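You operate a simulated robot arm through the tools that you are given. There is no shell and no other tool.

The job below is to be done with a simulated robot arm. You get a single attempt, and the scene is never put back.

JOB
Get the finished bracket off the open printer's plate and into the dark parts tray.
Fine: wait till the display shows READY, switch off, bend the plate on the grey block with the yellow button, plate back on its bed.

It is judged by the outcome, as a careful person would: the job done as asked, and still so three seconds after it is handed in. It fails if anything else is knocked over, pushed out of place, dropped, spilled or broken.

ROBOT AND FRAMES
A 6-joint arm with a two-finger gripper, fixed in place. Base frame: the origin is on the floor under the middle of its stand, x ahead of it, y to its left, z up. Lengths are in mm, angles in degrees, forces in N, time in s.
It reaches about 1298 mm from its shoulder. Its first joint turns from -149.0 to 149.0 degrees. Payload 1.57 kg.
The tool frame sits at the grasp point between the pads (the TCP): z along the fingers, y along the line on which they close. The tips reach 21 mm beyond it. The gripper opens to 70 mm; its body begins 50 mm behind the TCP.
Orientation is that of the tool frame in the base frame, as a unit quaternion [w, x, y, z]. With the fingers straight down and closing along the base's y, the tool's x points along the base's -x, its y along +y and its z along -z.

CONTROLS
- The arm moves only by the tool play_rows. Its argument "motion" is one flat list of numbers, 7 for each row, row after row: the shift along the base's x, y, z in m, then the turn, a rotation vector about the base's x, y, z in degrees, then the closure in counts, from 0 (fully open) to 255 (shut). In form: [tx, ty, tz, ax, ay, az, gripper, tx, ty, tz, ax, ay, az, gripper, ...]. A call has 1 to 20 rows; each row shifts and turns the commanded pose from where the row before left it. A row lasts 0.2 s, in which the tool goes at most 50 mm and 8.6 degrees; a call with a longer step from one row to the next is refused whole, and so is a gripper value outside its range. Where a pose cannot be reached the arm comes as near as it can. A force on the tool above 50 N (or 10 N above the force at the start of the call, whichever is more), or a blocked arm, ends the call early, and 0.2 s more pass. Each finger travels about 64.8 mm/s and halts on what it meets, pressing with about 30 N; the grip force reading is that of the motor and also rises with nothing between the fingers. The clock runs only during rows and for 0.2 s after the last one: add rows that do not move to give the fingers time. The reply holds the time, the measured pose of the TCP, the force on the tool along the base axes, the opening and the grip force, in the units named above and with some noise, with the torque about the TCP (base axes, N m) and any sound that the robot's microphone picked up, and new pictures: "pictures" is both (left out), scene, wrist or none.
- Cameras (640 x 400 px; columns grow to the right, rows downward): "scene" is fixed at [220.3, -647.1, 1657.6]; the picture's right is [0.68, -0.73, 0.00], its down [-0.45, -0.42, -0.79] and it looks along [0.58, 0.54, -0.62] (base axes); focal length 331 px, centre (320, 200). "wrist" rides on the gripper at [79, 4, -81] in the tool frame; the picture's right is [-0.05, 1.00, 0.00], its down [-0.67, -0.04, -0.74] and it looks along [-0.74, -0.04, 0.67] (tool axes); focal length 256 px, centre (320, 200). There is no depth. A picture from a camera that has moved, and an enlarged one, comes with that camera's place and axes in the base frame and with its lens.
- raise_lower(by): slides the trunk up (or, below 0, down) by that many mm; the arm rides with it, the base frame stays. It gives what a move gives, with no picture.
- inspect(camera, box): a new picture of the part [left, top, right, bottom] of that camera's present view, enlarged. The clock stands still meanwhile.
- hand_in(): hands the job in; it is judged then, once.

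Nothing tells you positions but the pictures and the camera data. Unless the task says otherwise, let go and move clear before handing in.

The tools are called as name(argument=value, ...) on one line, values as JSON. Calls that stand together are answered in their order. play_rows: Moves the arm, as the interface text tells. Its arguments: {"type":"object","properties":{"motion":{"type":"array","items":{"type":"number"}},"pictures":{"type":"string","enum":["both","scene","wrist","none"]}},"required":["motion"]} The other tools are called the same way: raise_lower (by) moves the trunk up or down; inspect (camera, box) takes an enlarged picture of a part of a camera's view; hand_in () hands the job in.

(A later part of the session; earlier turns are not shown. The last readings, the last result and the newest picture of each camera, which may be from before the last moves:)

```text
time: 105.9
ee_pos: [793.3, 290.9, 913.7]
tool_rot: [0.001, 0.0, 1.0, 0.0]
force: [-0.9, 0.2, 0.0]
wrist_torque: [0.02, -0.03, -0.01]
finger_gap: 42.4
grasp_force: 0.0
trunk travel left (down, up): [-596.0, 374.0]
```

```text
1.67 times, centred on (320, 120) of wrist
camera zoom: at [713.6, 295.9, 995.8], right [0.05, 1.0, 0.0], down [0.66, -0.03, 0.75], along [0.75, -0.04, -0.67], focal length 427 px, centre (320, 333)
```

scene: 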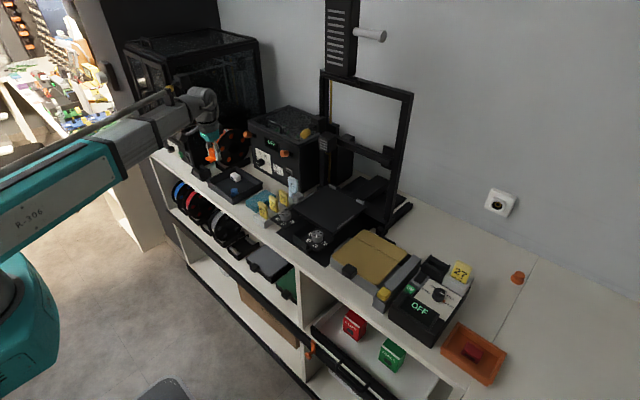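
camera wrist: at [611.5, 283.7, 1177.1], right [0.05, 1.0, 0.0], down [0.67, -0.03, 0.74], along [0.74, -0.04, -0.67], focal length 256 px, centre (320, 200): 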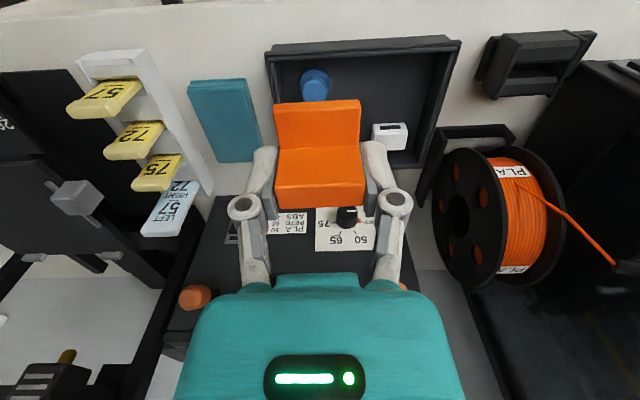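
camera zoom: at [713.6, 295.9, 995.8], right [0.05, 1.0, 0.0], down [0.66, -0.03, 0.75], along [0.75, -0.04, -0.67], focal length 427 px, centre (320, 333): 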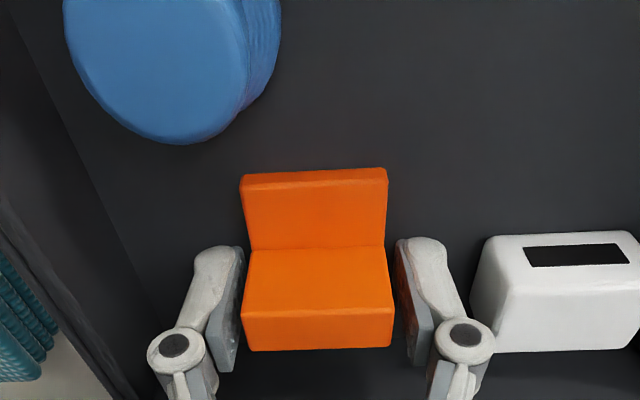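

The bracket rests on the tray floor with the fingers clear on both sides. I'll rise straight up.

raise_lower(by=60)

raise_lower(by=120)

play_rows(motion=[-0.02, 0, 0, 0, 0, 0, 100, -0.03, 0, 0, 0, 0, 0, 100, -0.03, 0, 0, 0, 0, 0, 100, -0.02, 0, 0, 0, 0, 0, 100], pictures="both")

inspect(camera="scene", box=[200, 140, 290, 220])

inspect(camera="scene", box=[325, 215, 425, 305])

```text
time: 106.9
ee_pos: [793.8, 291.0, 973.7]
tool_rot: [0.001, 0.0, 1.0, 0.0]
force: [0.7, -0.1, -0.7]
wrist_torque: [0.01, -0.01, 0.0]
finger_gap: 42.6
grasp_force: 0.1
trunk travel left (down, up): [-656.0, 314.0]
```

```text
time: 108.4
ee_pos: [792.9, 291.9, 1095.2]
tool_rot: [0.001, 0.0, 1.0, 0.0]
force: [-0.8, -0.1, -0.4]
wrist_torque: [0.02, -0.03, 0.0]
finger_gap: 42.4
grasp_force: 0.0
trunk travel left (down, up): [-776.0, 194.0]
```

```text
time: 109.4
ee_pos: [693.6, 291.7, 1096.0]
tool_rot: [0.002, 0.0, 1.0, -0.001]
force: [0.1, 0.4, -0.3]
wrist_torque: [-0.02, -0.04, 0.0]
finger_gap: 42.5
grasp_force: 0.1
trunk travel left (down, up): [-776.0, 194.0]
camera wrist: at [613.5, 296.0, 1176.0], right [0.05, 1.0, 0.0], down [0.66, -0.03, 0.75], along [0.75, -0.04, -0.67], focal length 256 px, centre (320, 200)
```

scene: 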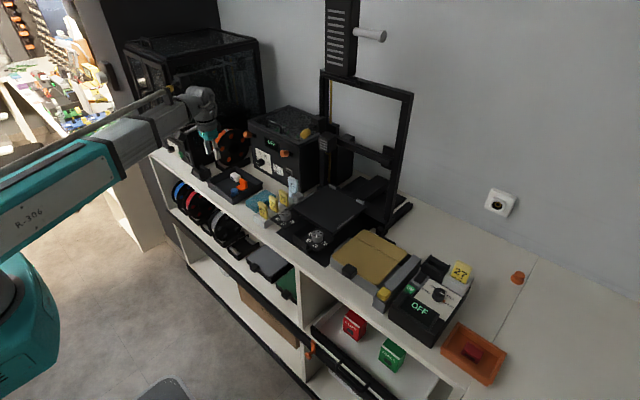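
wrist: 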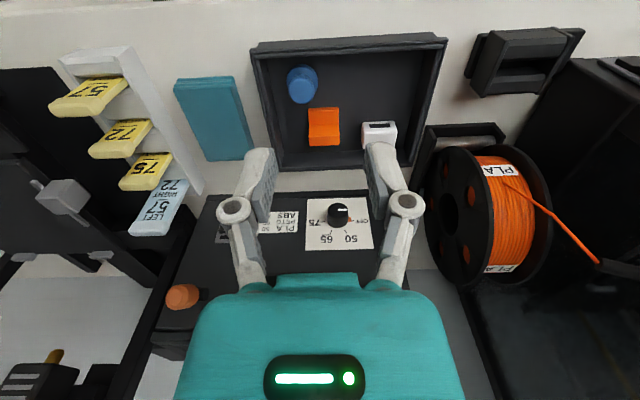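

```text
5.00 times, centred on (245, 180) of scene
camera zoom: at [220.3, -647.1, 1657.6], right [0.68, -0.73, 0.0], down [-0.45, -0.42, -0.79], along [0.58, 0.54, -0.62], focal length 1653 px, centre (695, 300)
```

zoom: 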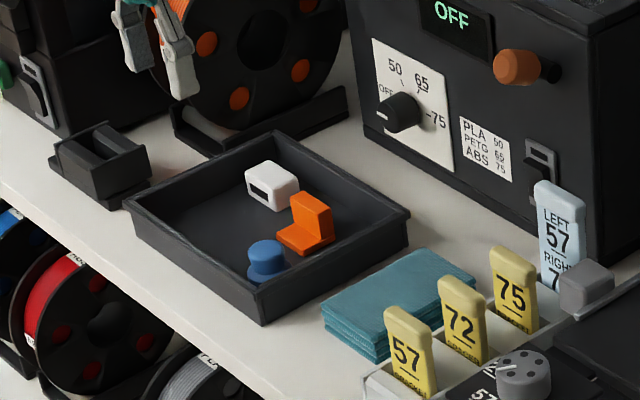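

```text
4.44 times, centred on (375, 260) of scene
camera zoom: at [220.3, -647.1, 1657.6], right [0.68, -0.73, 0.0], down [-0.45, -0.42, -0.79], along [0.58, 0.54, -0.62], focal length 1469 px, centre (76, -67)
```

zoom: 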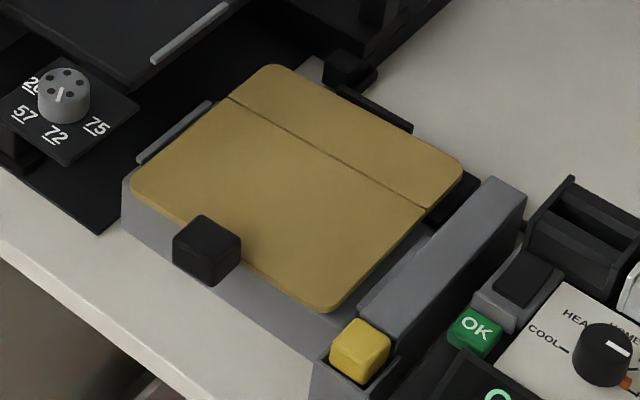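

The bracket is in the dark tray and the plate waits on the block. Now I'll travel back to the jig to pick up the plate by its handle.

play_rows(motion=[0, -0.02, 0, 0.1, 0.2, 0, 95, 0, -0.04, 0, 0, 0, 0, 95, 0, -0.04, 0, 0, 0, 0, 95, 0, -0.04, 0, 0, 0, 0, 95, 0, -0.04, 0, 0, 0, 0, 95, 0, -0.04, 0, 0, 0, 0, 95, 0, -0.04, 0, 0, 0, 0, 95, 0, -0.04, 0, 0, 0, 0, 95, 0, -0.04, 0, 0, 0, 0, 95, 0, -0.04, 0, 0, 0, 0, 95, 0, -0.04, 0, 0, 0, 0, 95, 0, -0.04, 0, 0, 0, 0, 95, 0, -0.04, 0, 0, 0, 0, 95, 0, -0.04, 0, 0, 0, 0, 95, 0, -0.04, 0, 0, 0, 0, 95, 0, -0.02, 0, 0, 0, 0, 95], pictures="wrist")

inspect(camera="wrist", box=[160, 0, 480, 200])

```text
time: 112.8
ee_pos: [694.1, -309.0, 1094.0]
tool_rot: [0.0, -0.001, 1.0, 0.0]
force: [-0.2, -0.8, 1.1]
wrist_torque: [0.0, 0.02, 0.01]
finger_gap: 43.7
grasp_force: 0.1
trunk travel left (down, up): [-776.0, 194.0]
camera wrist: at [614.7, -304.9, 1176.1], right [0.05, 1.0, 0.0], down [0.67, -0.04, 0.74], along [0.74, -0.04, -0.67], focal length 256 px, centre (320, 200)
```

wrist: 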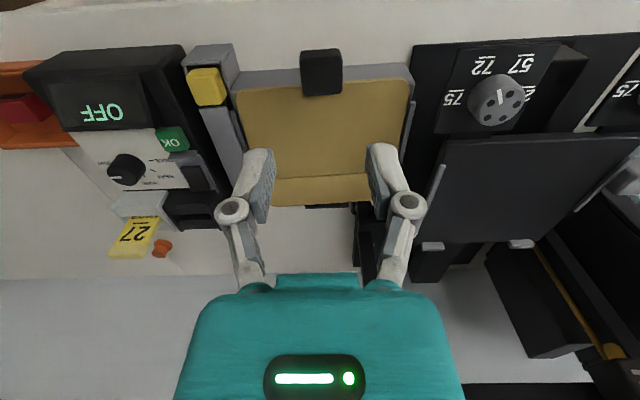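

```text
2.00 times, centred on (320, 100) of wrist
camera zoom: at [614.7, -304.9, 1176.1], right [0.05, 1.0, 0.0], down [0.67, -0.04, 0.74], along [0.74, -0.04, -0.67], focal length 512 px, centre (320, 400)
```

zoom: 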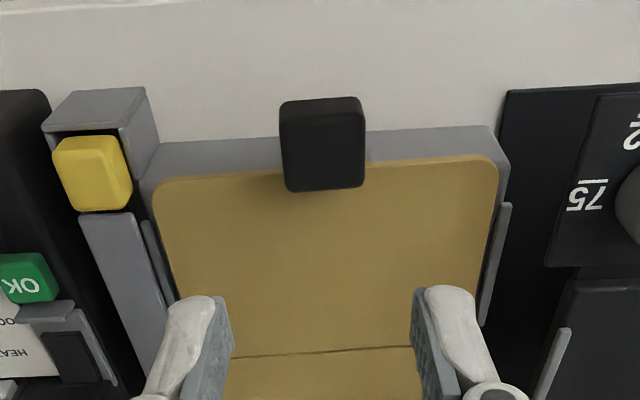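

The plate sits straight in the jig. I'll move over the handle (x ≈698, y ≈-308.5), lower around it, and check before gripping.

play_rows(motion=[0.004, 0.0005, 0, 0, 0, 0, 95, 0, 0, 0, 0, 0, 0, 95], pictures="none")

raise_lower(by=-90)

inspect(camera="wrist", box=[220, 40, 420, 240])

raise_lower(by=-49)

inspect(camera="wrist", box=[220, 60, 420, 260])

inspect(camera="scene", box=[325, 235, 405, 305])

```text
time: 113.4
ee_pos: [698.2, -309.0, 1094.5]
tool_rot: [0.0, 0.0, 1.0, 0.0]
force: [0.3, -0.5, -0.3]
wrist_torque: [-0.04, 0.02, 0.01]
finger_gap: 44.0
grasp_force: 0.0
trunk travel left (down, up): [-776.0, 194.0]
```

```text
time: 114.6
ee_pos: [697.8, -307.7, 1004.9]
tool_rot: [-0.002, 0.0, 1.0, 0.0]
force: [0.5, 0.5, -0.6]
wrist_torque: [-0.02, 0.02, 0.01]
finger_gap: 44.0
grasp_force: 0.0
trunk travel left (down, up): [-686.0, 284.0]
```

```text
2.00 times, centred on (320, 140) of wrist
camera zoom: at [618.4, -303.4, 1086.2], right [0.05, 1.0, 0.0], down [0.67, -0.04, 0.74], along [0.74, -0.04, -0.67], focal length 512 px, centre (320, 320)
```

zoom: 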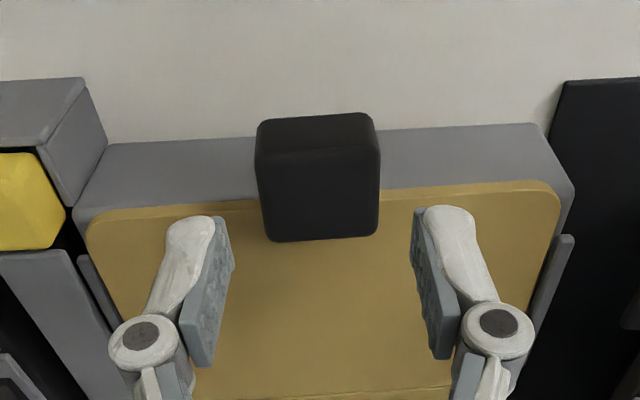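

```text
time: 115.5
ee_pos: [698.0, -307.5, 956.7]
tool_rot: [0.0, 0.0, 1.0, -0.001]
force: [-0.2, 0.3, 0.3]
wrist_torque: [0.01, 0.02, 0.0]
finger_gap: 43.9
grasp_force: 0.1
trunk travel left (down, up): [-637.0, 333.0]
```

```text
2.00 times, centred on (320, 160) of wrist
camera zoom: at [618.4, -303.4, 1037.2], right [0.05, 1.0, 0.0], down [0.67, -0.04, 0.74], along [0.74, -0.04, -0.67], focal length 512 px, centre (320, 280)
```

zoom: 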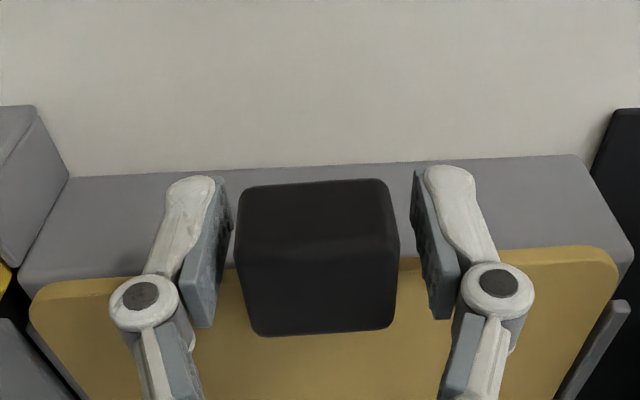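

```text
5.71 times, centred on (365, 270) of scene
camera zoom: at [220.3, -647.1, 1657.6], right [0.68, -0.73, 0.0], down [-0.45, -0.42, -0.79], along [0.58, 0.54, -0.62], focal length 1889 px, centre (63, -200)
```

zoom: 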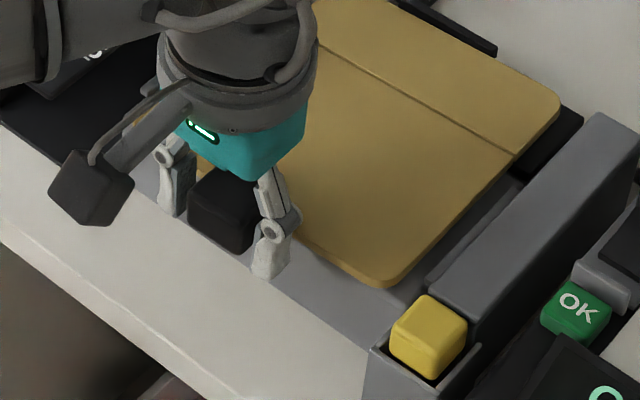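

The fingers straddle the handle at the same height as before. I'll grip and lift gently.

play_rows(motion=[0, 0, 0, 0, 0, 0, 120, 0, 0, 0, 0, 0, 0, 140, 0, 0, 0, 0, 0, 0, 255, 0, 0, 0, 0, 0, 0, 255, 0, 0, 0, 0, 0, 0, 255], pictures="none")

inspect(camera="wrist", box=[220, 60, 420, 260])

raise_lower(by=2)

raise_lower(by=2)

raise_lower(by=3)

inspect(camera="wrist", box=[220, 60, 420, 260])

inspect(camera="scene", box=[325, 225, 415, 305])

```text
time: 116.7
ee_pos: [697.4, -308.2, 955.6]
tool_rot: [0.0, 0.0, 1.0, 0.001]
force: [1.0, -5.5, 3.7]
wrist_torque: [-0.5, -0.21, -0.11]
finger_gap: 33.5
grasp_force: 30.2
trunk travel left (down, up): [-637.0, 333.0]
```

```text
2.00 times, centred on (320, 160) of wrist
camera zoom: at [618.3, -303.9, 1037.2], right [0.05, 1.0, 0.0], down [0.67, -0.04, 0.74], along [0.74, -0.04, -0.67], focal length 512 px, centre (320, 280)
```

zoom: 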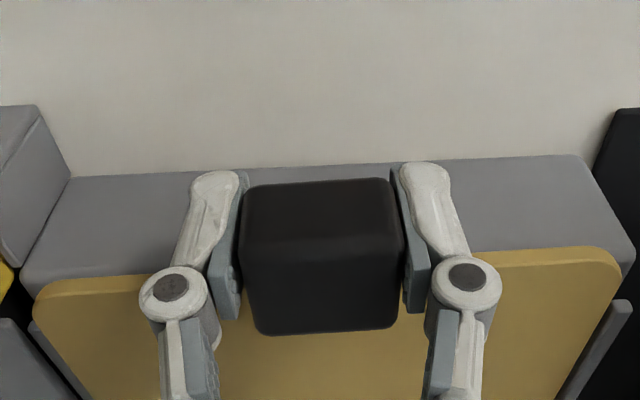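

```text
time: 117.2
ee_pos: [697.8, -308.7, 958.0]
tool_rot: [-0.001, 0.0, 1.0, 0.001]
force: [0.7, 0.1, -0.7]
wrist_torque: [0.0, 0.14, 0.01]
finger_gap: 33.2
grasp_force: 29.6
trunk travel left (down, up): [-639.0, 331.0]
```

```text
time: 117.8
ee_pos: [698.2, -308.2, 960.2]
tool_rot: [0.0, -0.001, 1.0, 0.0]
force: [-0.8, -0.4, -1.5]
wrist_torque: [0.01, 0.13, 0.0]
finger_gap: 33.1
grasp_force: 30.2
trunk travel left (down, up): [-641.0, 329.0]
```

```text
time: 118.3
ee_pos: [698.4, -307.5, 963.0]
tool_rot: [-0.001, 0.0, 1.0, 0.0]
force: [0.1, -0.2, -1.7]
wrist_torque: [-0.01, 0.16, 0.02]
finger_gap: 33.2
grasp_force: 29.9
trunk travel left (down, up): [-644.0, 326.0]
```

```text
2.00 times, centred on (320, 160) of wrist
camera zoom: at [618.6, -303.5, 1044.0], right [0.05, 1.0, 0.0], down [0.67, -0.04, 0.74], along [0.74, -0.04, -0.67], focal length 512 px, centre (320, 280)
```

zoom: 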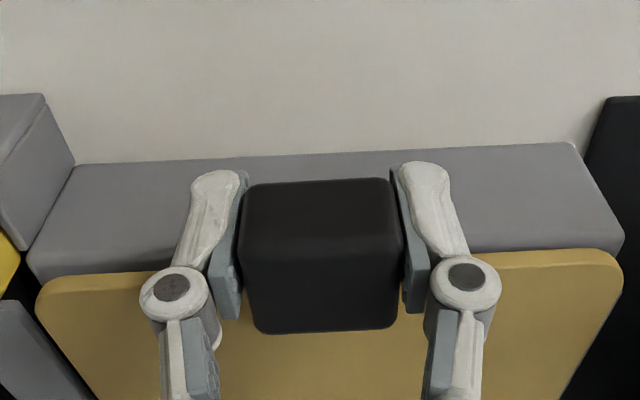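

```text
5.00 times, centred on (370, 265) of scene
camera zoom: at [220.3, -647.1, 1657.6], right [0.68, -0.73, 0.0], down [-0.45, -0.42, -0.79], along [0.58, 0.54, -0.62], focal length 1653 px, centre (70, -125)
```

zoom: 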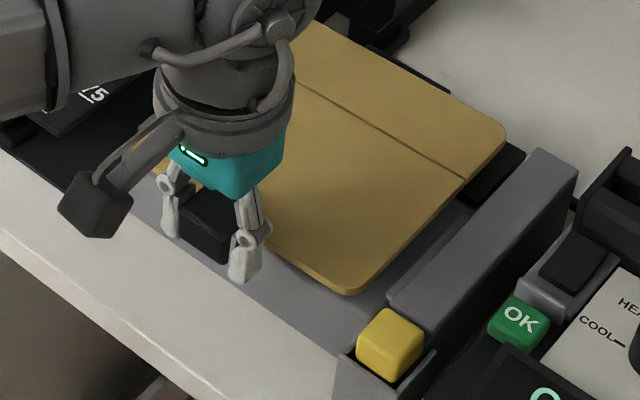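

The plate is gripped and lifting with its normal weight. It's rotated about 1° relative to the original grip, which I'll correct with a -1° yaw. Now raising and retracing the path to the bed.

raise_lower(by=10)

raise_lower(by=30)

raise_lower(by=50)

play_rows(motion=[-0.005, 0, 0, 0, 0, -0.5, 255, -0.01, 0, 0, 0, 0, -0.5, 255, -0.012, 0, 0, 0, 0, 0, 255, -0.012, 0, 0, 0, 0, 0, 255, -0.008, 0, 0, 0, 0, 0, 255, -0.004, 0.004, 0, 0, 0, 0, 255, 0, 0.01, 0, 0, 0, 0, 255, 0, 0.015, 0, 0, 0, 0, 255, 0, 0.015, 0, 0, 0, 0, 255, 0, 0.015, 0, 0, 0, 0, 255, 0, 0.015, 0, 0, 0, 0, 255, 0, 0.015, 0, 0, 0, 0, 255, 0, 0.015, 0, 0, 0, 0, 255, 0, 0.015, 0, 0, 0, 0, 255, 0, 0.015, 0, 0, 0, 0, 255, 0, 0.015, 0, 0, 0, 0, 255, 0, 0.015, 0, 0, 0, 0, 255, 0, 0.015, 0, 0, 0, 0, 255, 0, 0.015, 0, 0, 0, 0, 255, 0, 0.01, 0, 0, 0, 0, 255], pictures="both")

```text
time: 118.9
ee_pos: [698.1, -307.9, 972.2]
tool_rot: [0.0, 0.0, 1.0, 0.0]
force: [-0.1, 0.4, -1.7]
wrist_torque: [-0.01, 0.17, 0.0]
finger_gap: 32.9
grasp_force: 30.0
trunk travel left (down, up): [-654.0, 316.0]
```

```text
time: 119.6
ee_pos: [698.1, -307.7, 1002.2]
tool_rot: [-0.001, 0.0, 1.0, 0.001]
force: [-0.8, 0.6, -1.5]
wrist_torque: [0.0, 0.15, -0.01]
finger_gap: 33.1
grasp_force: 29.6
trunk travel left (down, up): [-684.0, 286.0]
```

```text
time: 120.5
ee_pos: [698.6, -308.5, 1052.4]
tool_rot: [0.0, 0.0, 1.0, 0.0]
force: [-0.1, -0.3, -1.9]
wrist_torque: [0.0, 0.18, -0.02]
finger_gap: 32.9
grasp_force: 30.2
trunk travel left (down, up): [-734.0, 236.0]
```

```text
time: 124.7
ee_pos: [646.3, -103.7, 1051.5]
tool_rot: [0.0, 0.009, 1.0, 0.0]
force: [-1.2, -0.5, -1.7]
wrist_torque: [0.01, 0.13, -0.01]
finger_gap: 32.8
grasp_force: 30.7
trunk travel left (down, up): [-734.0, 236.0]
camera wrist: at [567.0, -97.9, 1134.1], right [0.07, 1.0, 0.0], down [0.67, -0.05, 0.74], along [0.74, -0.05, -0.67], focal length 256 px, centre (320, 200)
```

scene: 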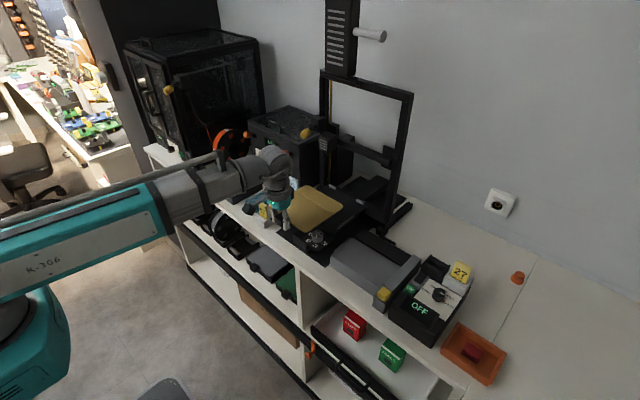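
wrist: 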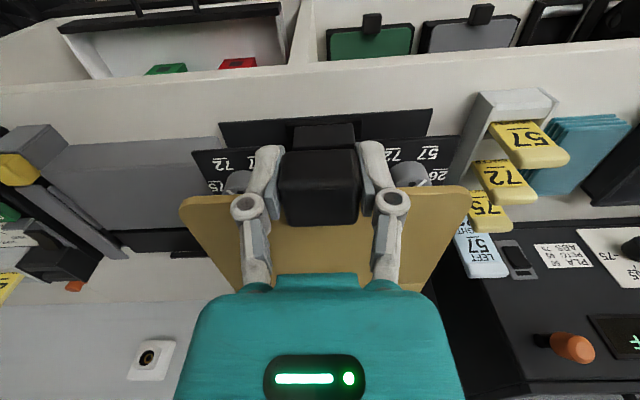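

The plate is in front of the bed, as on the way out. I'll move forward over the bed, then lower partway and compare edges with the rails and stops.

play_rows(motion=[0.005, 0, 0, 0, 0, 0, 255, 0.01, 0, 0, 0, 0, 0, 255, 0.012, 0, 0, 0, 0, 0, 255, 0.012, 0, 0, 0, 0, 0, 255, 0.012, 0, 0, 0, 0, 0, 255, 0.012, 0, 0, 0, 0, 0, 255, 0.012, 0, 0, 0, 0, 0, 255, 0.011, 0, 0, 0, 0, 0, 255, 0.009, 0, 0, 0, 0, 0, 255, 0.0055, 0, 0, 0, 0, 0, 255], pictures="none")

raise_lower(by=-35)

inspect(camera="scene", box=[280, 175, 380, 240])

inspect(camera="wrist", box=[160, 60, 480, 260])

```text
time: 126.9
ee_pos: [749.5, -104.0, 1052.6]
tool_rot: [-0.001, 0.008, 1.0, 0.0]
force: [0.6, -0.1, -1.3]
wrist_torque: [0.02, 0.14, -0.01]
finger_gap: 33.0
grasp_force: 29.8
trunk travel left (down, up): [-734.0, 236.0]
```

```text
time: 127.7
ee_pos: [747.9, -103.7, 1018.0]
tool_rot: [0.0, 0.009, 1.0, -0.001]
force: [-1.0, 0.0, -1.9]
wrist_torque: [-0.01, 0.13, -0.01]
finger_gap: 33.1
grasp_force: 29.2
trunk travel left (down, up): [-699.0, 271.0]
```

```text
6.15 times, centred on (330, 208) of scene
camera zoom: at [220.3, -647.1, 1657.6], right [0.68, -0.73, 0.0], down [-0.45, -0.42, -0.79], along [0.58, 0.54, -0.62], focal length 2034 px, centre (258, 154)
```

zoom: 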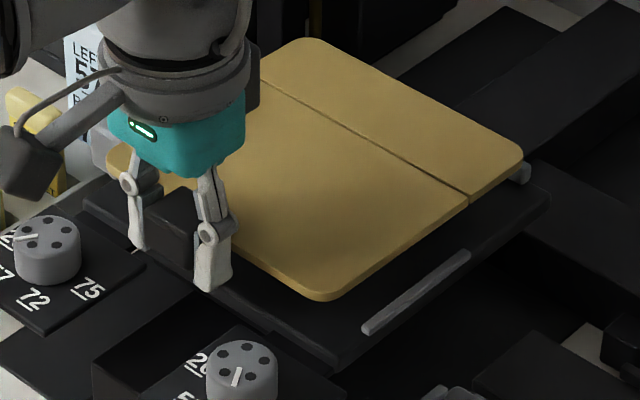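

```text
2.00 times, centred on (320, 160) of wrist
camera zoom: at [668.6, -98.4, 1099.1], right [0.07, 1.0, 0.0], down [0.67, -0.05, 0.74], along [0.74, -0.05, -0.67], focal length 512 px, centre (320, 280)
```

zoom: 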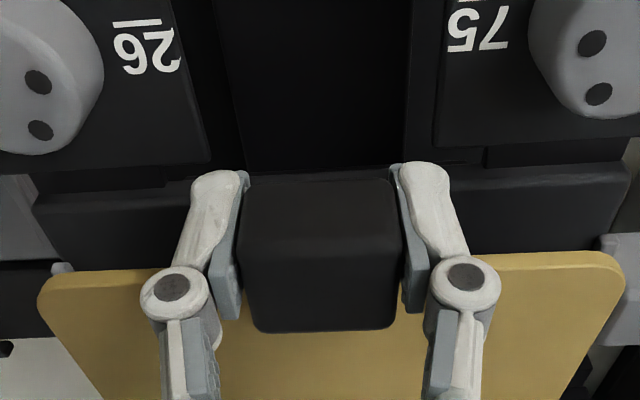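

The plate is over the bed. I want to verify its rotation against the bed's right rail before lowering, so I'm zooming in on the edges.

inspect(camera="scene", box=[325, 185, 375, 235])

inspect(camera="scene", box=[285, 180, 345, 225])

```text
8.00 times, centred on (350, 210) of scene
camera zoom: at [220.3, -647.1, 1657.6], right [0.68, -0.73, 0.0], down [-0.45, -0.42, -0.79], along [0.58, 0.54, -0.62], focal length 2644 px, centre (80, 120)
```

zoom: 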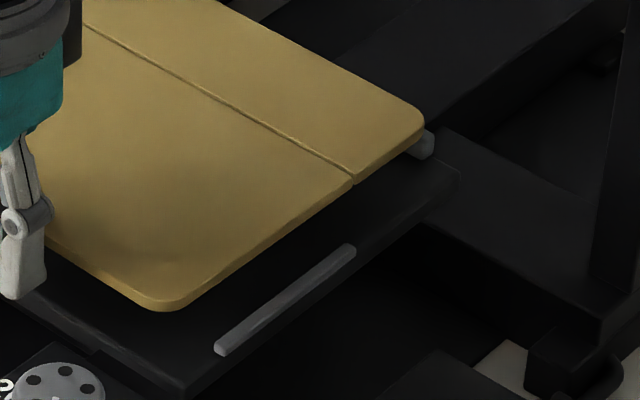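

```text
8.89 times, centred on (315, 202) of scene
camera zoom: at [220.3, -647.1, 1657.6], right [0.68, -0.73, 0.0], down [-0.45, -0.42, -0.79], along [0.58, 0.54, -0.62], focal length 2938 px, centre (364, 178)
```

zoom: 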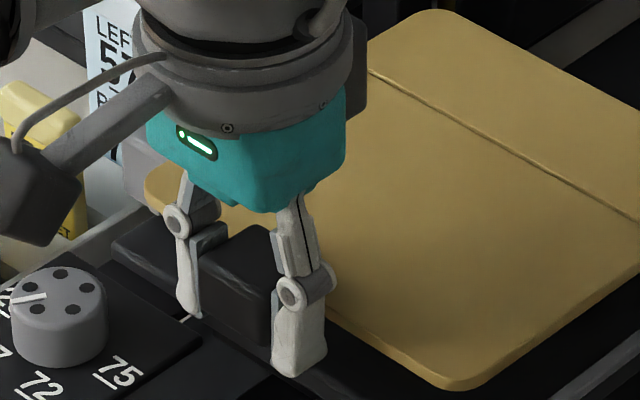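

The comparison shows the plate itself wasn't turned, so I'll undo the yaw (+0.8°) and pull back ~1.5 mm so the far edge clears the rear stops. Then I'll recheck.

play_rows(motion=[-0.0015, 0.0005, 0, 0, 0, 0.8, 255, 0, 0, 0, 0, 0, 0, 255], pictures="none")

raise_lower(by=-8)

inspect(camera="scene", box=[325, 185, 375, 235])

inspect(camera="scene", box=[310, 170, 370, 215])

inspect(camera="wrist", box=[160, 60, 480, 260])

```text
time: 128.3
ee_pos: [746.6, -104.6, 1018.2]
tool_rot: [-0.001, 0.001, 1.0, -0.001]
force: [0.0, -0.2, -2.1]
wrist_torque: [0.01, 0.15, 0.01]
finger_gap: 32.7
grasp_force: 30.2
trunk travel left (down, up): [-699.0, 271.0]
```

```text
time: 128.9
ee_pos: [746.7, -104.1, 1009.8]
tool_rot: [-0.001, 0.001, 1.0, 0.0]
force: [0.4, -0.4, -1.8]
wrist_torque: [-0.01, 0.13, 0.0]
finger_gap: 32.8
grasp_force: 30.1
trunk travel left (down, up): [-691.0, 279.0]
```

```text
8.00 times, centred on (350, 210) of scene
camera zoom: at [220.3, -647.1, 1657.6], right [0.68, -0.73, 0.0], down [-0.45, -0.42, -0.79], along [0.58, 0.54, -0.62], focal length 2644 px, centre (80, 120)
```

zoom: 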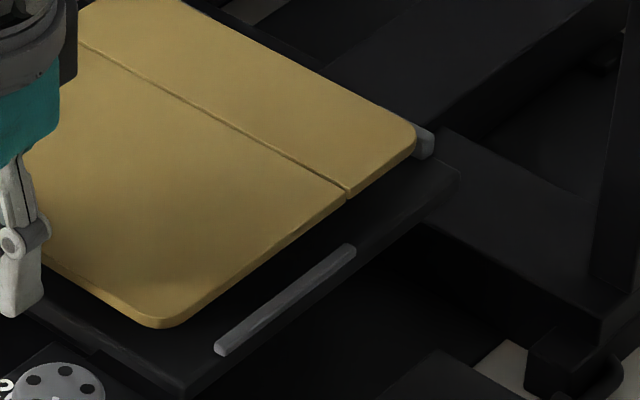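

```text
8.89 times, centred on (340, 192) of scene
camera zoom: at [220.3, -647.1, 1657.6], right [0.68, -0.73, 0.0], down [-0.45, -0.42, -0.79], along [0.58, 0.54, -0.62], focal length 2938 px, centre (142, 267)
```

zoom: 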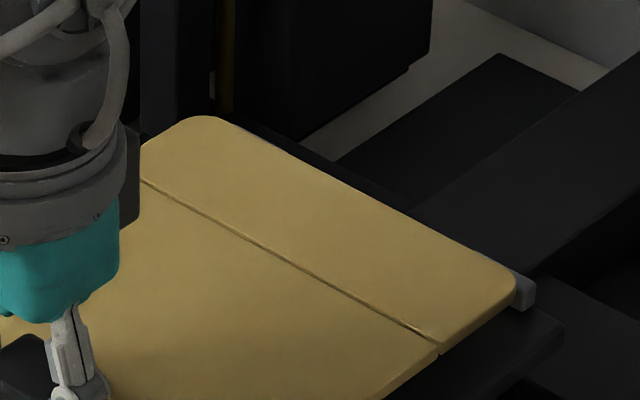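

```text
2.00 times, centred on (320, 160) of wrist
camera zoom: at [666.8, -99.3, 1091.0], right [0.06, 1.0, 0.0], down [0.67, -0.04, 0.74], along [0.74, -0.04, -0.67], focal length 512 px, centre (320, 280)
```

zoom: 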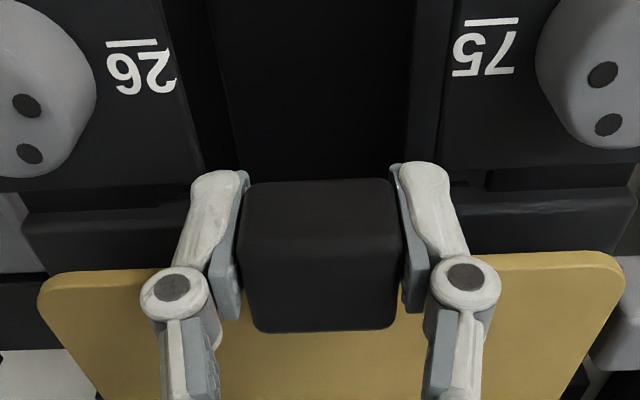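

The plate's edge is now parallel to the rail. I'll lower to just a few millimetres above the bed and check the clearances to the rails and rear stops.

raise_lower(by=-8)

raise_lower(by=-5)

inspect(camera="scene", box=[325, 185, 375, 235])

inspect(camera="scene", box=[310, 170, 370, 215])

inspect(camera="scene", box=[285, 180, 375, 240])

```text
time: 129.5
ee_pos: [746.0, -105.4, 1001.7]
tool_rot: [-0.001, 0.001, 1.0, 0.0]
force: [-0.4, 0.2, -1.2]
wrist_torque: [0.02, 0.1, -0.02]
finger_gap: 32.7
grasp_force: 29.7
trunk travel left (down, up): [-683.0, 287.0]
```

```text
time: 130.0
ee_pos: [745.8, -104.7, 996.6]
tool_rot: [0.0, 0.002, 1.0, 0.0]
force: [0.8, -0.4, 0.6]
wrist_torque: [-0.02, -0.09, -0.02]
finger_gap: 33.0
grasp_force: 29.8
trunk travel left (down, up): [-678.0, 292.0]
```

```text
8.00 times, centred on (350, 210) of scene
camera zoom: at [220.3, -647.1, 1657.6], right [0.68, -0.73, 0.0], down [-0.45, -0.42, -0.79], along [0.58, 0.54, -0.62], focal length 2644 px, centre (80, 120)
```

zoom: 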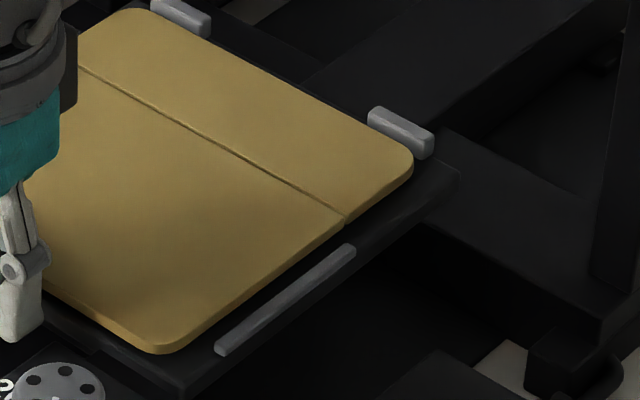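

```text
8.89 times, centred on (340, 192) of scene
camera zoom: at [220.3, -647.1, 1657.6], right [0.68, -0.73, 0.0], down [-0.45, -0.42, -0.79], along [0.58, 0.54, -0.62], focal length 2938 px, centre (142, 267)
```

zoom: 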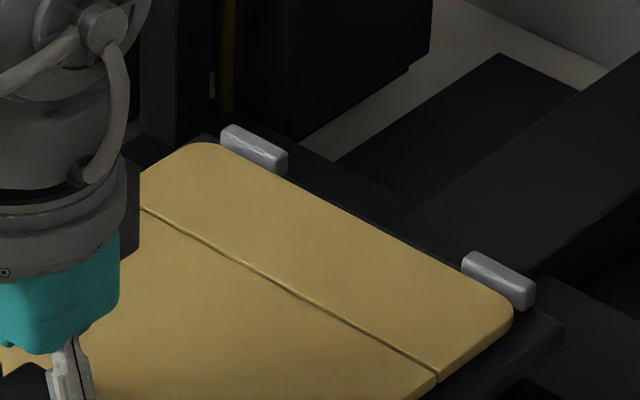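

```text
6.67 times, centred on (330, 210) of scene
camera zoom: at [220.3, -647.1, 1657.6], right [0.68, -0.73, 0.0], down [-0.45, -0.42, -0.79], along [0.58, 0.54, -0.62], focal length 2204 px, centre (253, 133)
```

zoom: 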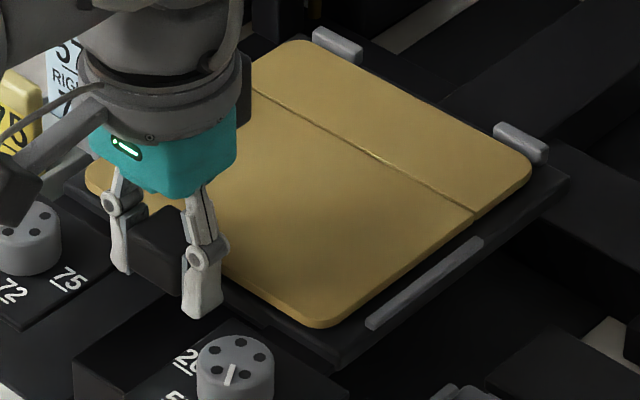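

The rear edge is just touching the bed and positions match the original closely. I'll lower the last few millimetres in small steps.

raise_lower(by=-2)

raise_lower(by=-1)

inspect(camera="scene", box=[285, 180, 375, 240])

inspect(camera="scene", box=[310, 170, 370, 215])

```text
time: 130.5
ee_pos: [746.0, -104.2, 994.9]
tool_rot: [0.001, 0.002, 1.0, 0.0]
force: [6.2, -0.6, 16.8]
wrist_torque: [-0.01, -0.66, -0.03]
finger_gap: 33.2
grasp_force: 29.7
trunk travel left (down, up): [-676.0, 294.0]
```

```text
time: 131.0
ee_pos: [746.4, -104.2, 994.8]
tool_rot: [0.001, 0.003, 1.0, 0.0]
force: [8.3, -0.3, 20.9]
wrist_torque: [-0.03, -0.38, -0.02]
finger_gap: 32.9
grasp_force: 29.9
trunk travel left (down, up): [-675.0, 295.0]
```

```text
6.67 times, centred on (330, 210) of scene
camera zoom: at [220.3, -647.1, 1657.6], right [0.68, -0.73, 0.0], down [-0.45, -0.42, -0.79], along [0.58, 0.54, -0.62], focal length 2204 px, centre (253, 133)
```

zoom: 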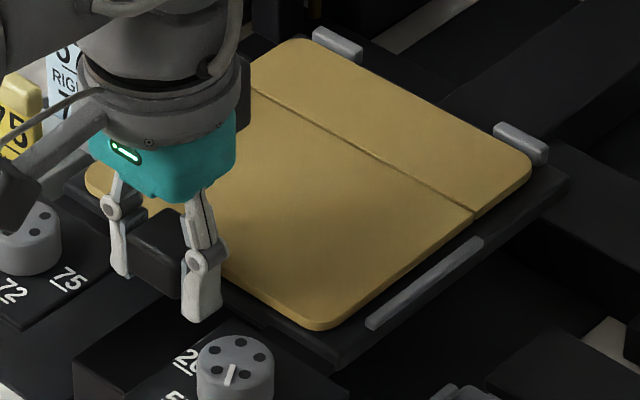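

```text
8.89 times, centred on (340, 192) of scene
camera zoom: at [220.3, -647.1, 1657.6], right [0.68, -0.73, 0.0], down [-0.45, -0.42, -0.79], along [0.58, 0.54, -0.62], focal length 2938 px, centre (142, 267)
```

zoom: 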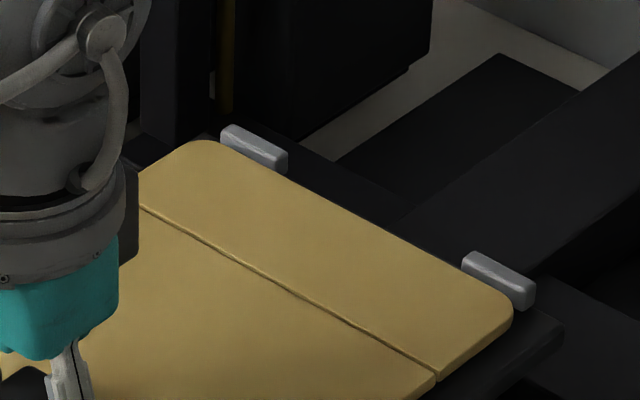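

The plate is seated and its corners match the original position within about 1–2 mm. I'll relieve the pressure, then release.

raise_lower(by=1)

play_rows(motion=[0, 0, 0, 0, 0, 0, 180, 0, 0, 0, 0, 0, 0, 110, 0, 0, 0, 0, 0, 0, 95, 0, 0, 0, 0, 0, 0, 95], pictures="none")

inspect(camera="wrist", box=[160, 60, 480, 260])

raise_lower(by=100)

play_rows(motion=[-0.03, 0, 0, 0, 0, 0, 95, -0.03, 0, 0, 0, 0, 0, 95], pictures="both")

inspect(camera="scene", box=[280, 175, 370, 235])

inspect(camera="wrist", box=[200, 60, 440, 260])

```text
time: 131.5
ee_pos: [746.9, -104.7, 994.0]
tool_rot: [-0.001, 0.002, 1.0, 0.0]
force: [9.2, -0.5, 11.9]
wrist_torque: [0.04, 0.35, 0.01]
finger_gap: 32.7
grasp_force: 30.0
trunk travel left (down, up): [-676.0, 294.0]
```

```text
time: 132.5
ee_pos: [746.7, -104.8, 994.4]
tool_rot: [-0.001, 0.003, 1.0, 0.0]
force: [-0.3, 0.8, 0.7]
wrist_torque: [0.02, 0.03, -0.03]
finger_gap: 43.9
grasp_force: 0.0
trunk travel left (down, up): [-676.0, 294.0]
```

```text
2.00 times, centred on (320, 160) of wrist
camera zoom: at [666.7, -99.3, 1076.1], right [0.06, 1.0, 0.0], down [0.67, -0.04, 0.74], along [0.74, -0.04, -0.67], focal length 512 px, centre (320, 280)
```

zoom: 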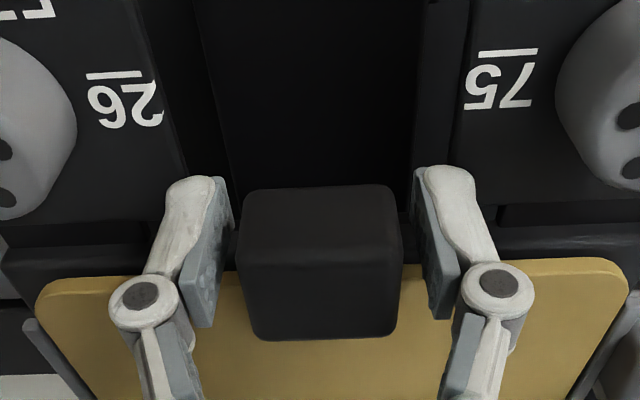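

```text
time: 133.9
ee_pos: [746.2, -104.7, 1094.4]
tool_rot: [-0.001, 0.002, 1.0, 0.0]
force: [0.1, -0.2, 0.1]
wrist_torque: [-0.04, 0.01, 0.04]
finger_gap: 44.0
grasp_force: 0.1
trunk travel left (down, up): [-776.0, 194.0]
```

```text
time: 134.5
ee_pos: [684.8, -104.2, 1094.6]
tool_rot: [0.0, 0.003, 1.0, 0.0]
force: [-1.2, 1.0, 0.1]
wrist_torque: [0.02, -0.01, 0.03]
finger_gap: 44.0
grasp_force: 0.0
trunk travel left (down, up): [-776.0, 194.0]
camera wrist: at [605.4, -99.0, 1176.4], right [0.06, 1.0, 0.0], down [0.67, -0.04, 0.74], along [0.74, -0.04, -0.67], focal length 256 px, centre (320, 200)
```

scene: 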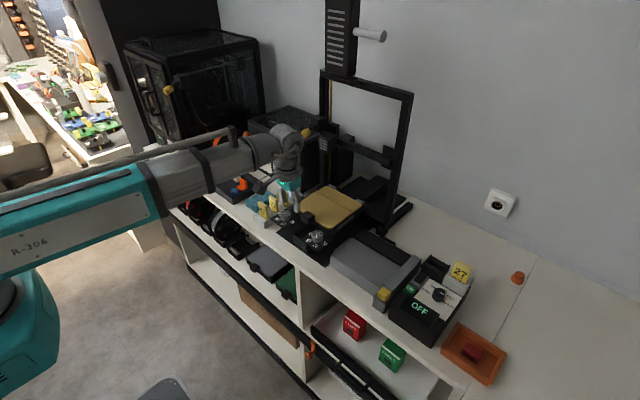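
wrist: 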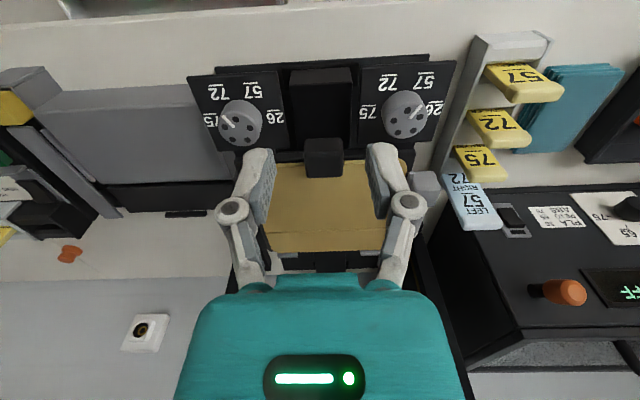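

```text
6.67 times, centred on (325, 205) of scene
camera zoom: at [220.3, -647.1, 1657.6], right [0.68, -0.73, 0.0], down [-0.45, -0.42, -0.79], along [0.58, 0.54, -0.62], focal length 2204 px, centre (287, 167)
```

zoom: 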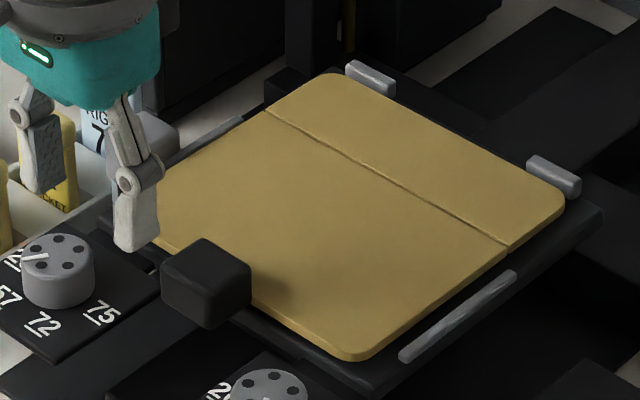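

```text
2.00 times, centred on (320, 160) of wrist
camera zoom: at [605.4, -99.0, 1176.4], right [0.06, 1.0, 0.0], down [0.67, -0.04, 0.74], along [0.74, -0.04, -0.67], focal length 512 px, centre (320, 280)
```

zoom: 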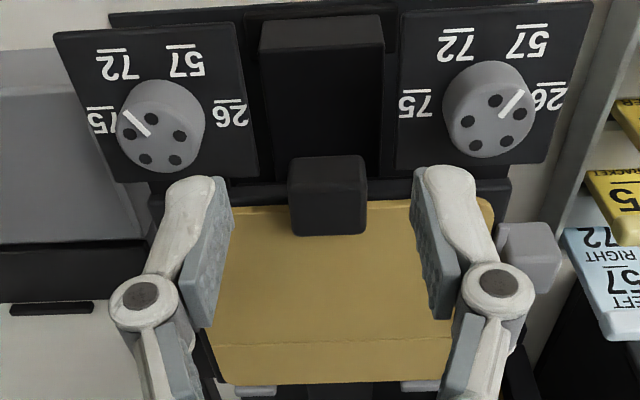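

The plate is back on the bed. I want to be sure its front edge is fully down, so I'll move the arm aside and compare closely with the original picture.

play_rows(motion=[-0.03, -0.01, 0, 0, 0, 0, 95, -0.04, -0.02, 0, 0, 0, 0, 95, -0.04, -0.03, 0, 0, 0, 0, 95], pictures="none")

inspect(camera="scene", box=[285, 205, 345, 245])

inspect(camera="scene", box=[290, 180, 370, 230])

inspect(camera="scene", box=[260, 170, 420, 270])

```text
time: 135.3
ee_pos: [575.2, -163.5, 1094.0]
tool_rot: [0.0, 0.002, 1.0, 0.0]
force: [-0.3, 0.0, 0.5]
wrist_torque: [0.03, -0.01, 0.02]
finger_gap: 44.1
grasp_force: 0.1
trunk travel left (down, up): [-776.0, 194.0]
```

```text
10.00 times, centred on (315, 225) of scene
camera zoom: at [220.3, -647.1, 1657.6], right [0.68, -0.73, 0.0], down [-0.45, -0.42, -0.79], along [0.58, 0.54, -0.62], focal length 3306 px, centre (370, -50)
```

zoom: 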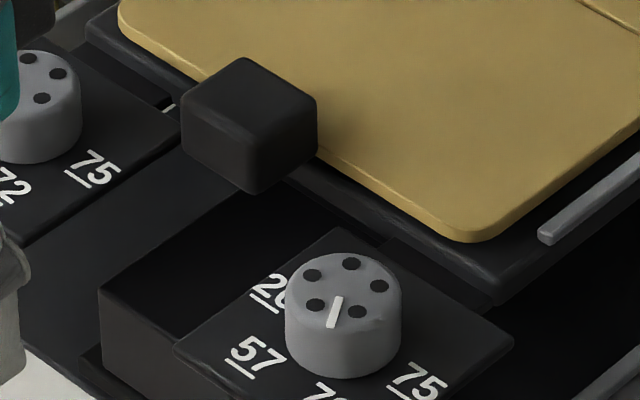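

```text
8.00 times, centred on (330, 205) of scene
camera zoom: at [220.3, -647.1, 1657.6], right [0.68, -0.73, 0.0], down [-0.45, -0.42, -0.79], along [0.58, 0.54, -0.62], focal length 2644 px, centre (240, 160)
```

zoom: 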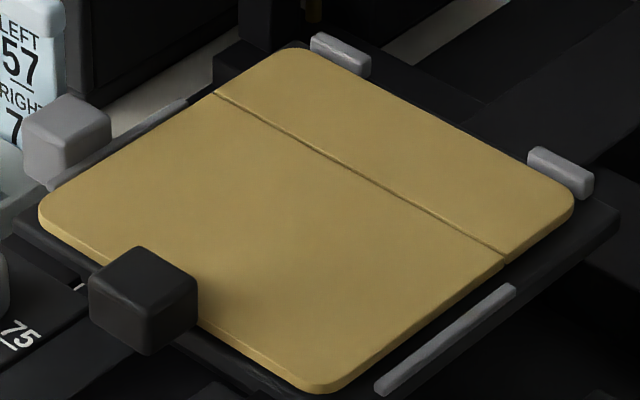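

```text
4.00 times, centred on (340, 220) of scene
camera zoom: at [220.3, -647.1, 1657.6], right [0.68, -0.73, 0.0], down [-0.45, -0.42, -0.79], along [0.58, 0.54, -0.62], focal length 1322 px, centre (240, 120)
```

zoom: 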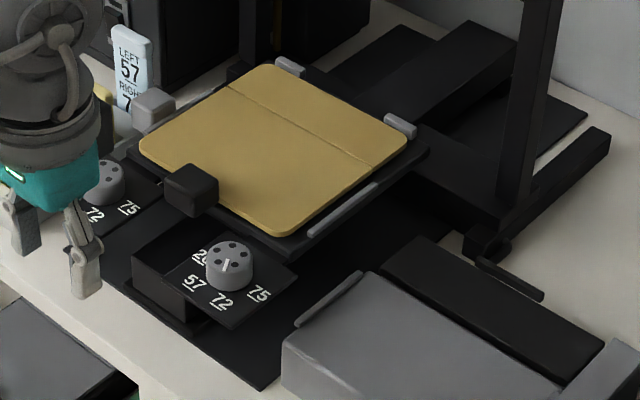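

The plate looks shifted about 3 mm to the left relative to the original. I'm zooming in on the left rail to ensure the plate is not resting on it.

inspect(camera="scene", box=[290, 185, 325, 215])

inspect(camera="scene", box=[325, 205, 365, 235])

inspect(camera="scene", box=[315, 178, 365, 210])

```text
13.33 times, centred on (308, 200) of scene
camera zoom: at [220.3, -647.1, 1657.6], right [0.68, -0.73, 0.0], down [-0.45, -0.42, -0.79], along [0.58, 0.54, -0.62], focal length 4407 px, centre (487, 200)
```

zoom: 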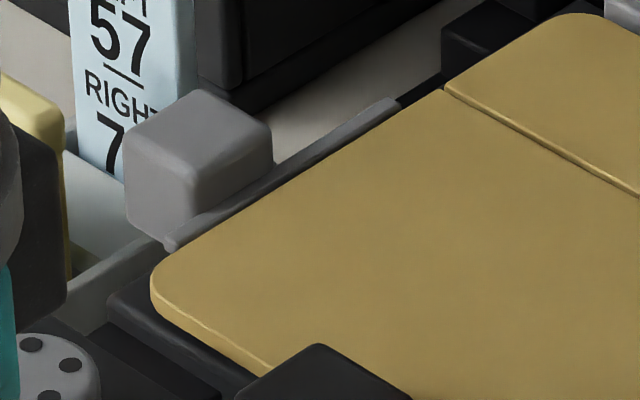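

```text
13.33 times, centred on (345, 220) of scene
camera zoom: at [220.3, -647.1, 1657.6], right [0.68, -0.73, 0.0], down [-0.45, -0.42, -0.79], along [0.58, 0.54, -0.62], focal length 4407 px, centre (-13, -67)
```

zoom: 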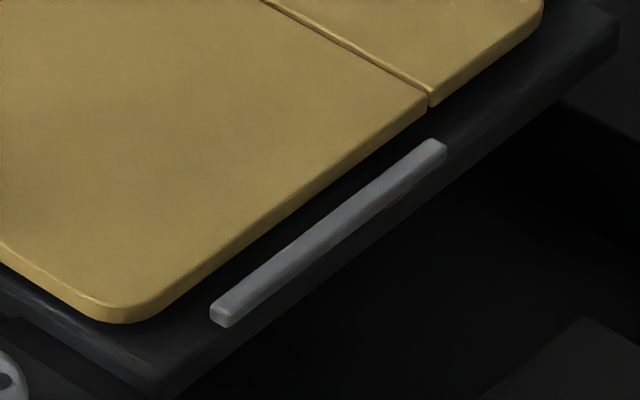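

```text
12.50 times, centred on (340, 194) of scene
camera zoom: at [220.3, -647.1, 1657.6], right [0.68, -0.73, 0.0], down [-0.45, -0.42, -0.79], along [0.58, 0.54, -0.62], focal length 4132 px, centre (70, 275)
```

zoom: 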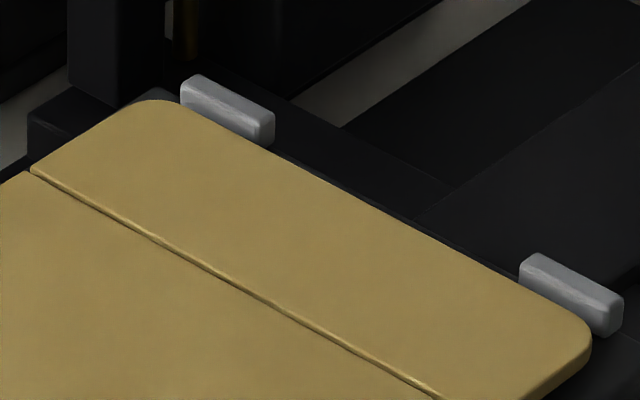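

The plate is inside both rails, but I want to confirm it lies flat. I'll look from closer with the wrist camera near the left rail.

play_rows(motion=[0.035, 0.03, 0, 0, 0, 0, 0, 0.035, 0.035, 0, 0, 0, 0, 0, 0.035, 0.035, 0, 0, 0, 0, 0, 0.035, 0.035, 0, 0, 0, 0, 0, 0.02, 0.01, 0, 0, 0, 0, 0], pictures="wrist")

inspect(camera="wrist", box=[230, 40, 390, 160])

inspect(camera="wrist", box=[80, 40, 240, 160])

```text
time: 136.5
ee_pos: [737.8, -16.6, 1095.2]
tool_rot: [-0.001, 0.001, 1.0, 0.0]
force: [-0.3, -0.9, -0.1]
wrist_torque: [0.02, 0.03, 0.0]
finger_gap: 70.1
grasp_force: 0.1
trunk travel left (down, up): [-776.0, 194.0]
camera wrist: at [658.4, -12.1, 1176.0], right [0.06, 1.0, 0.0], down [0.67, -0.04, 0.74], along [0.74, -0.04, -0.67], focal length 256 px, centre (320, 200)
```

wrist: 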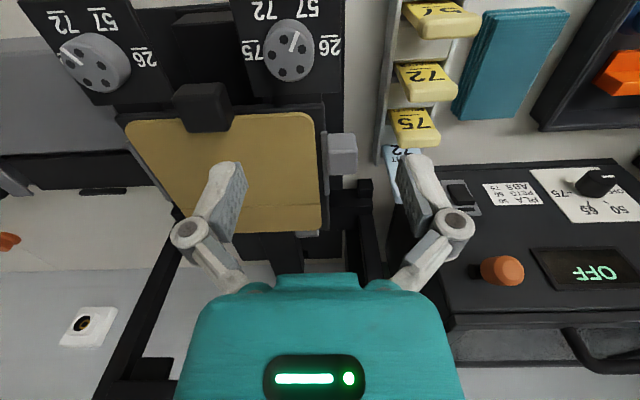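

```text
3.33 times, centred on (310, 100) of wrist
camera zoom: at [658.4, -12.1, 1176.0], right [0.06, 1.0, 0.0], down [0.67, -0.04, 0.74], along [0.74, -0.04, -0.67], focal length 853 px, centre (353, 533)
```

zoom: 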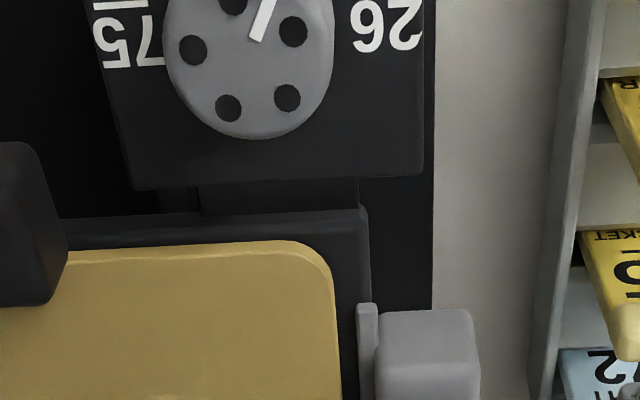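

```text
3.33 times, centred on (160, 100) of wrist
camera zoom: at [658.4, -12.1, 1176.0], right [0.06, 1.0, 0.0], down [0.67, -0.04, 0.74], along [0.74, -0.04, -0.67], focal length 853 px, centre (853, 533)
```

zoom: 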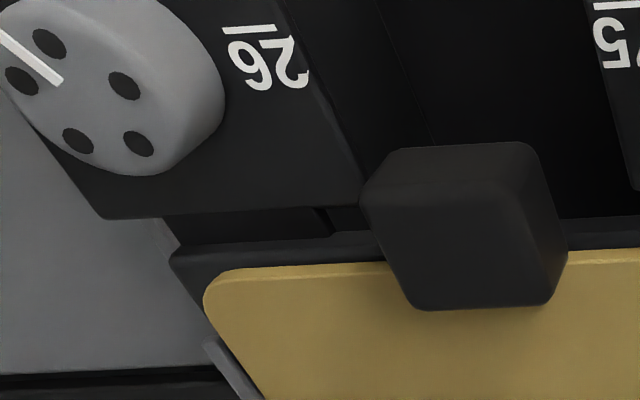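

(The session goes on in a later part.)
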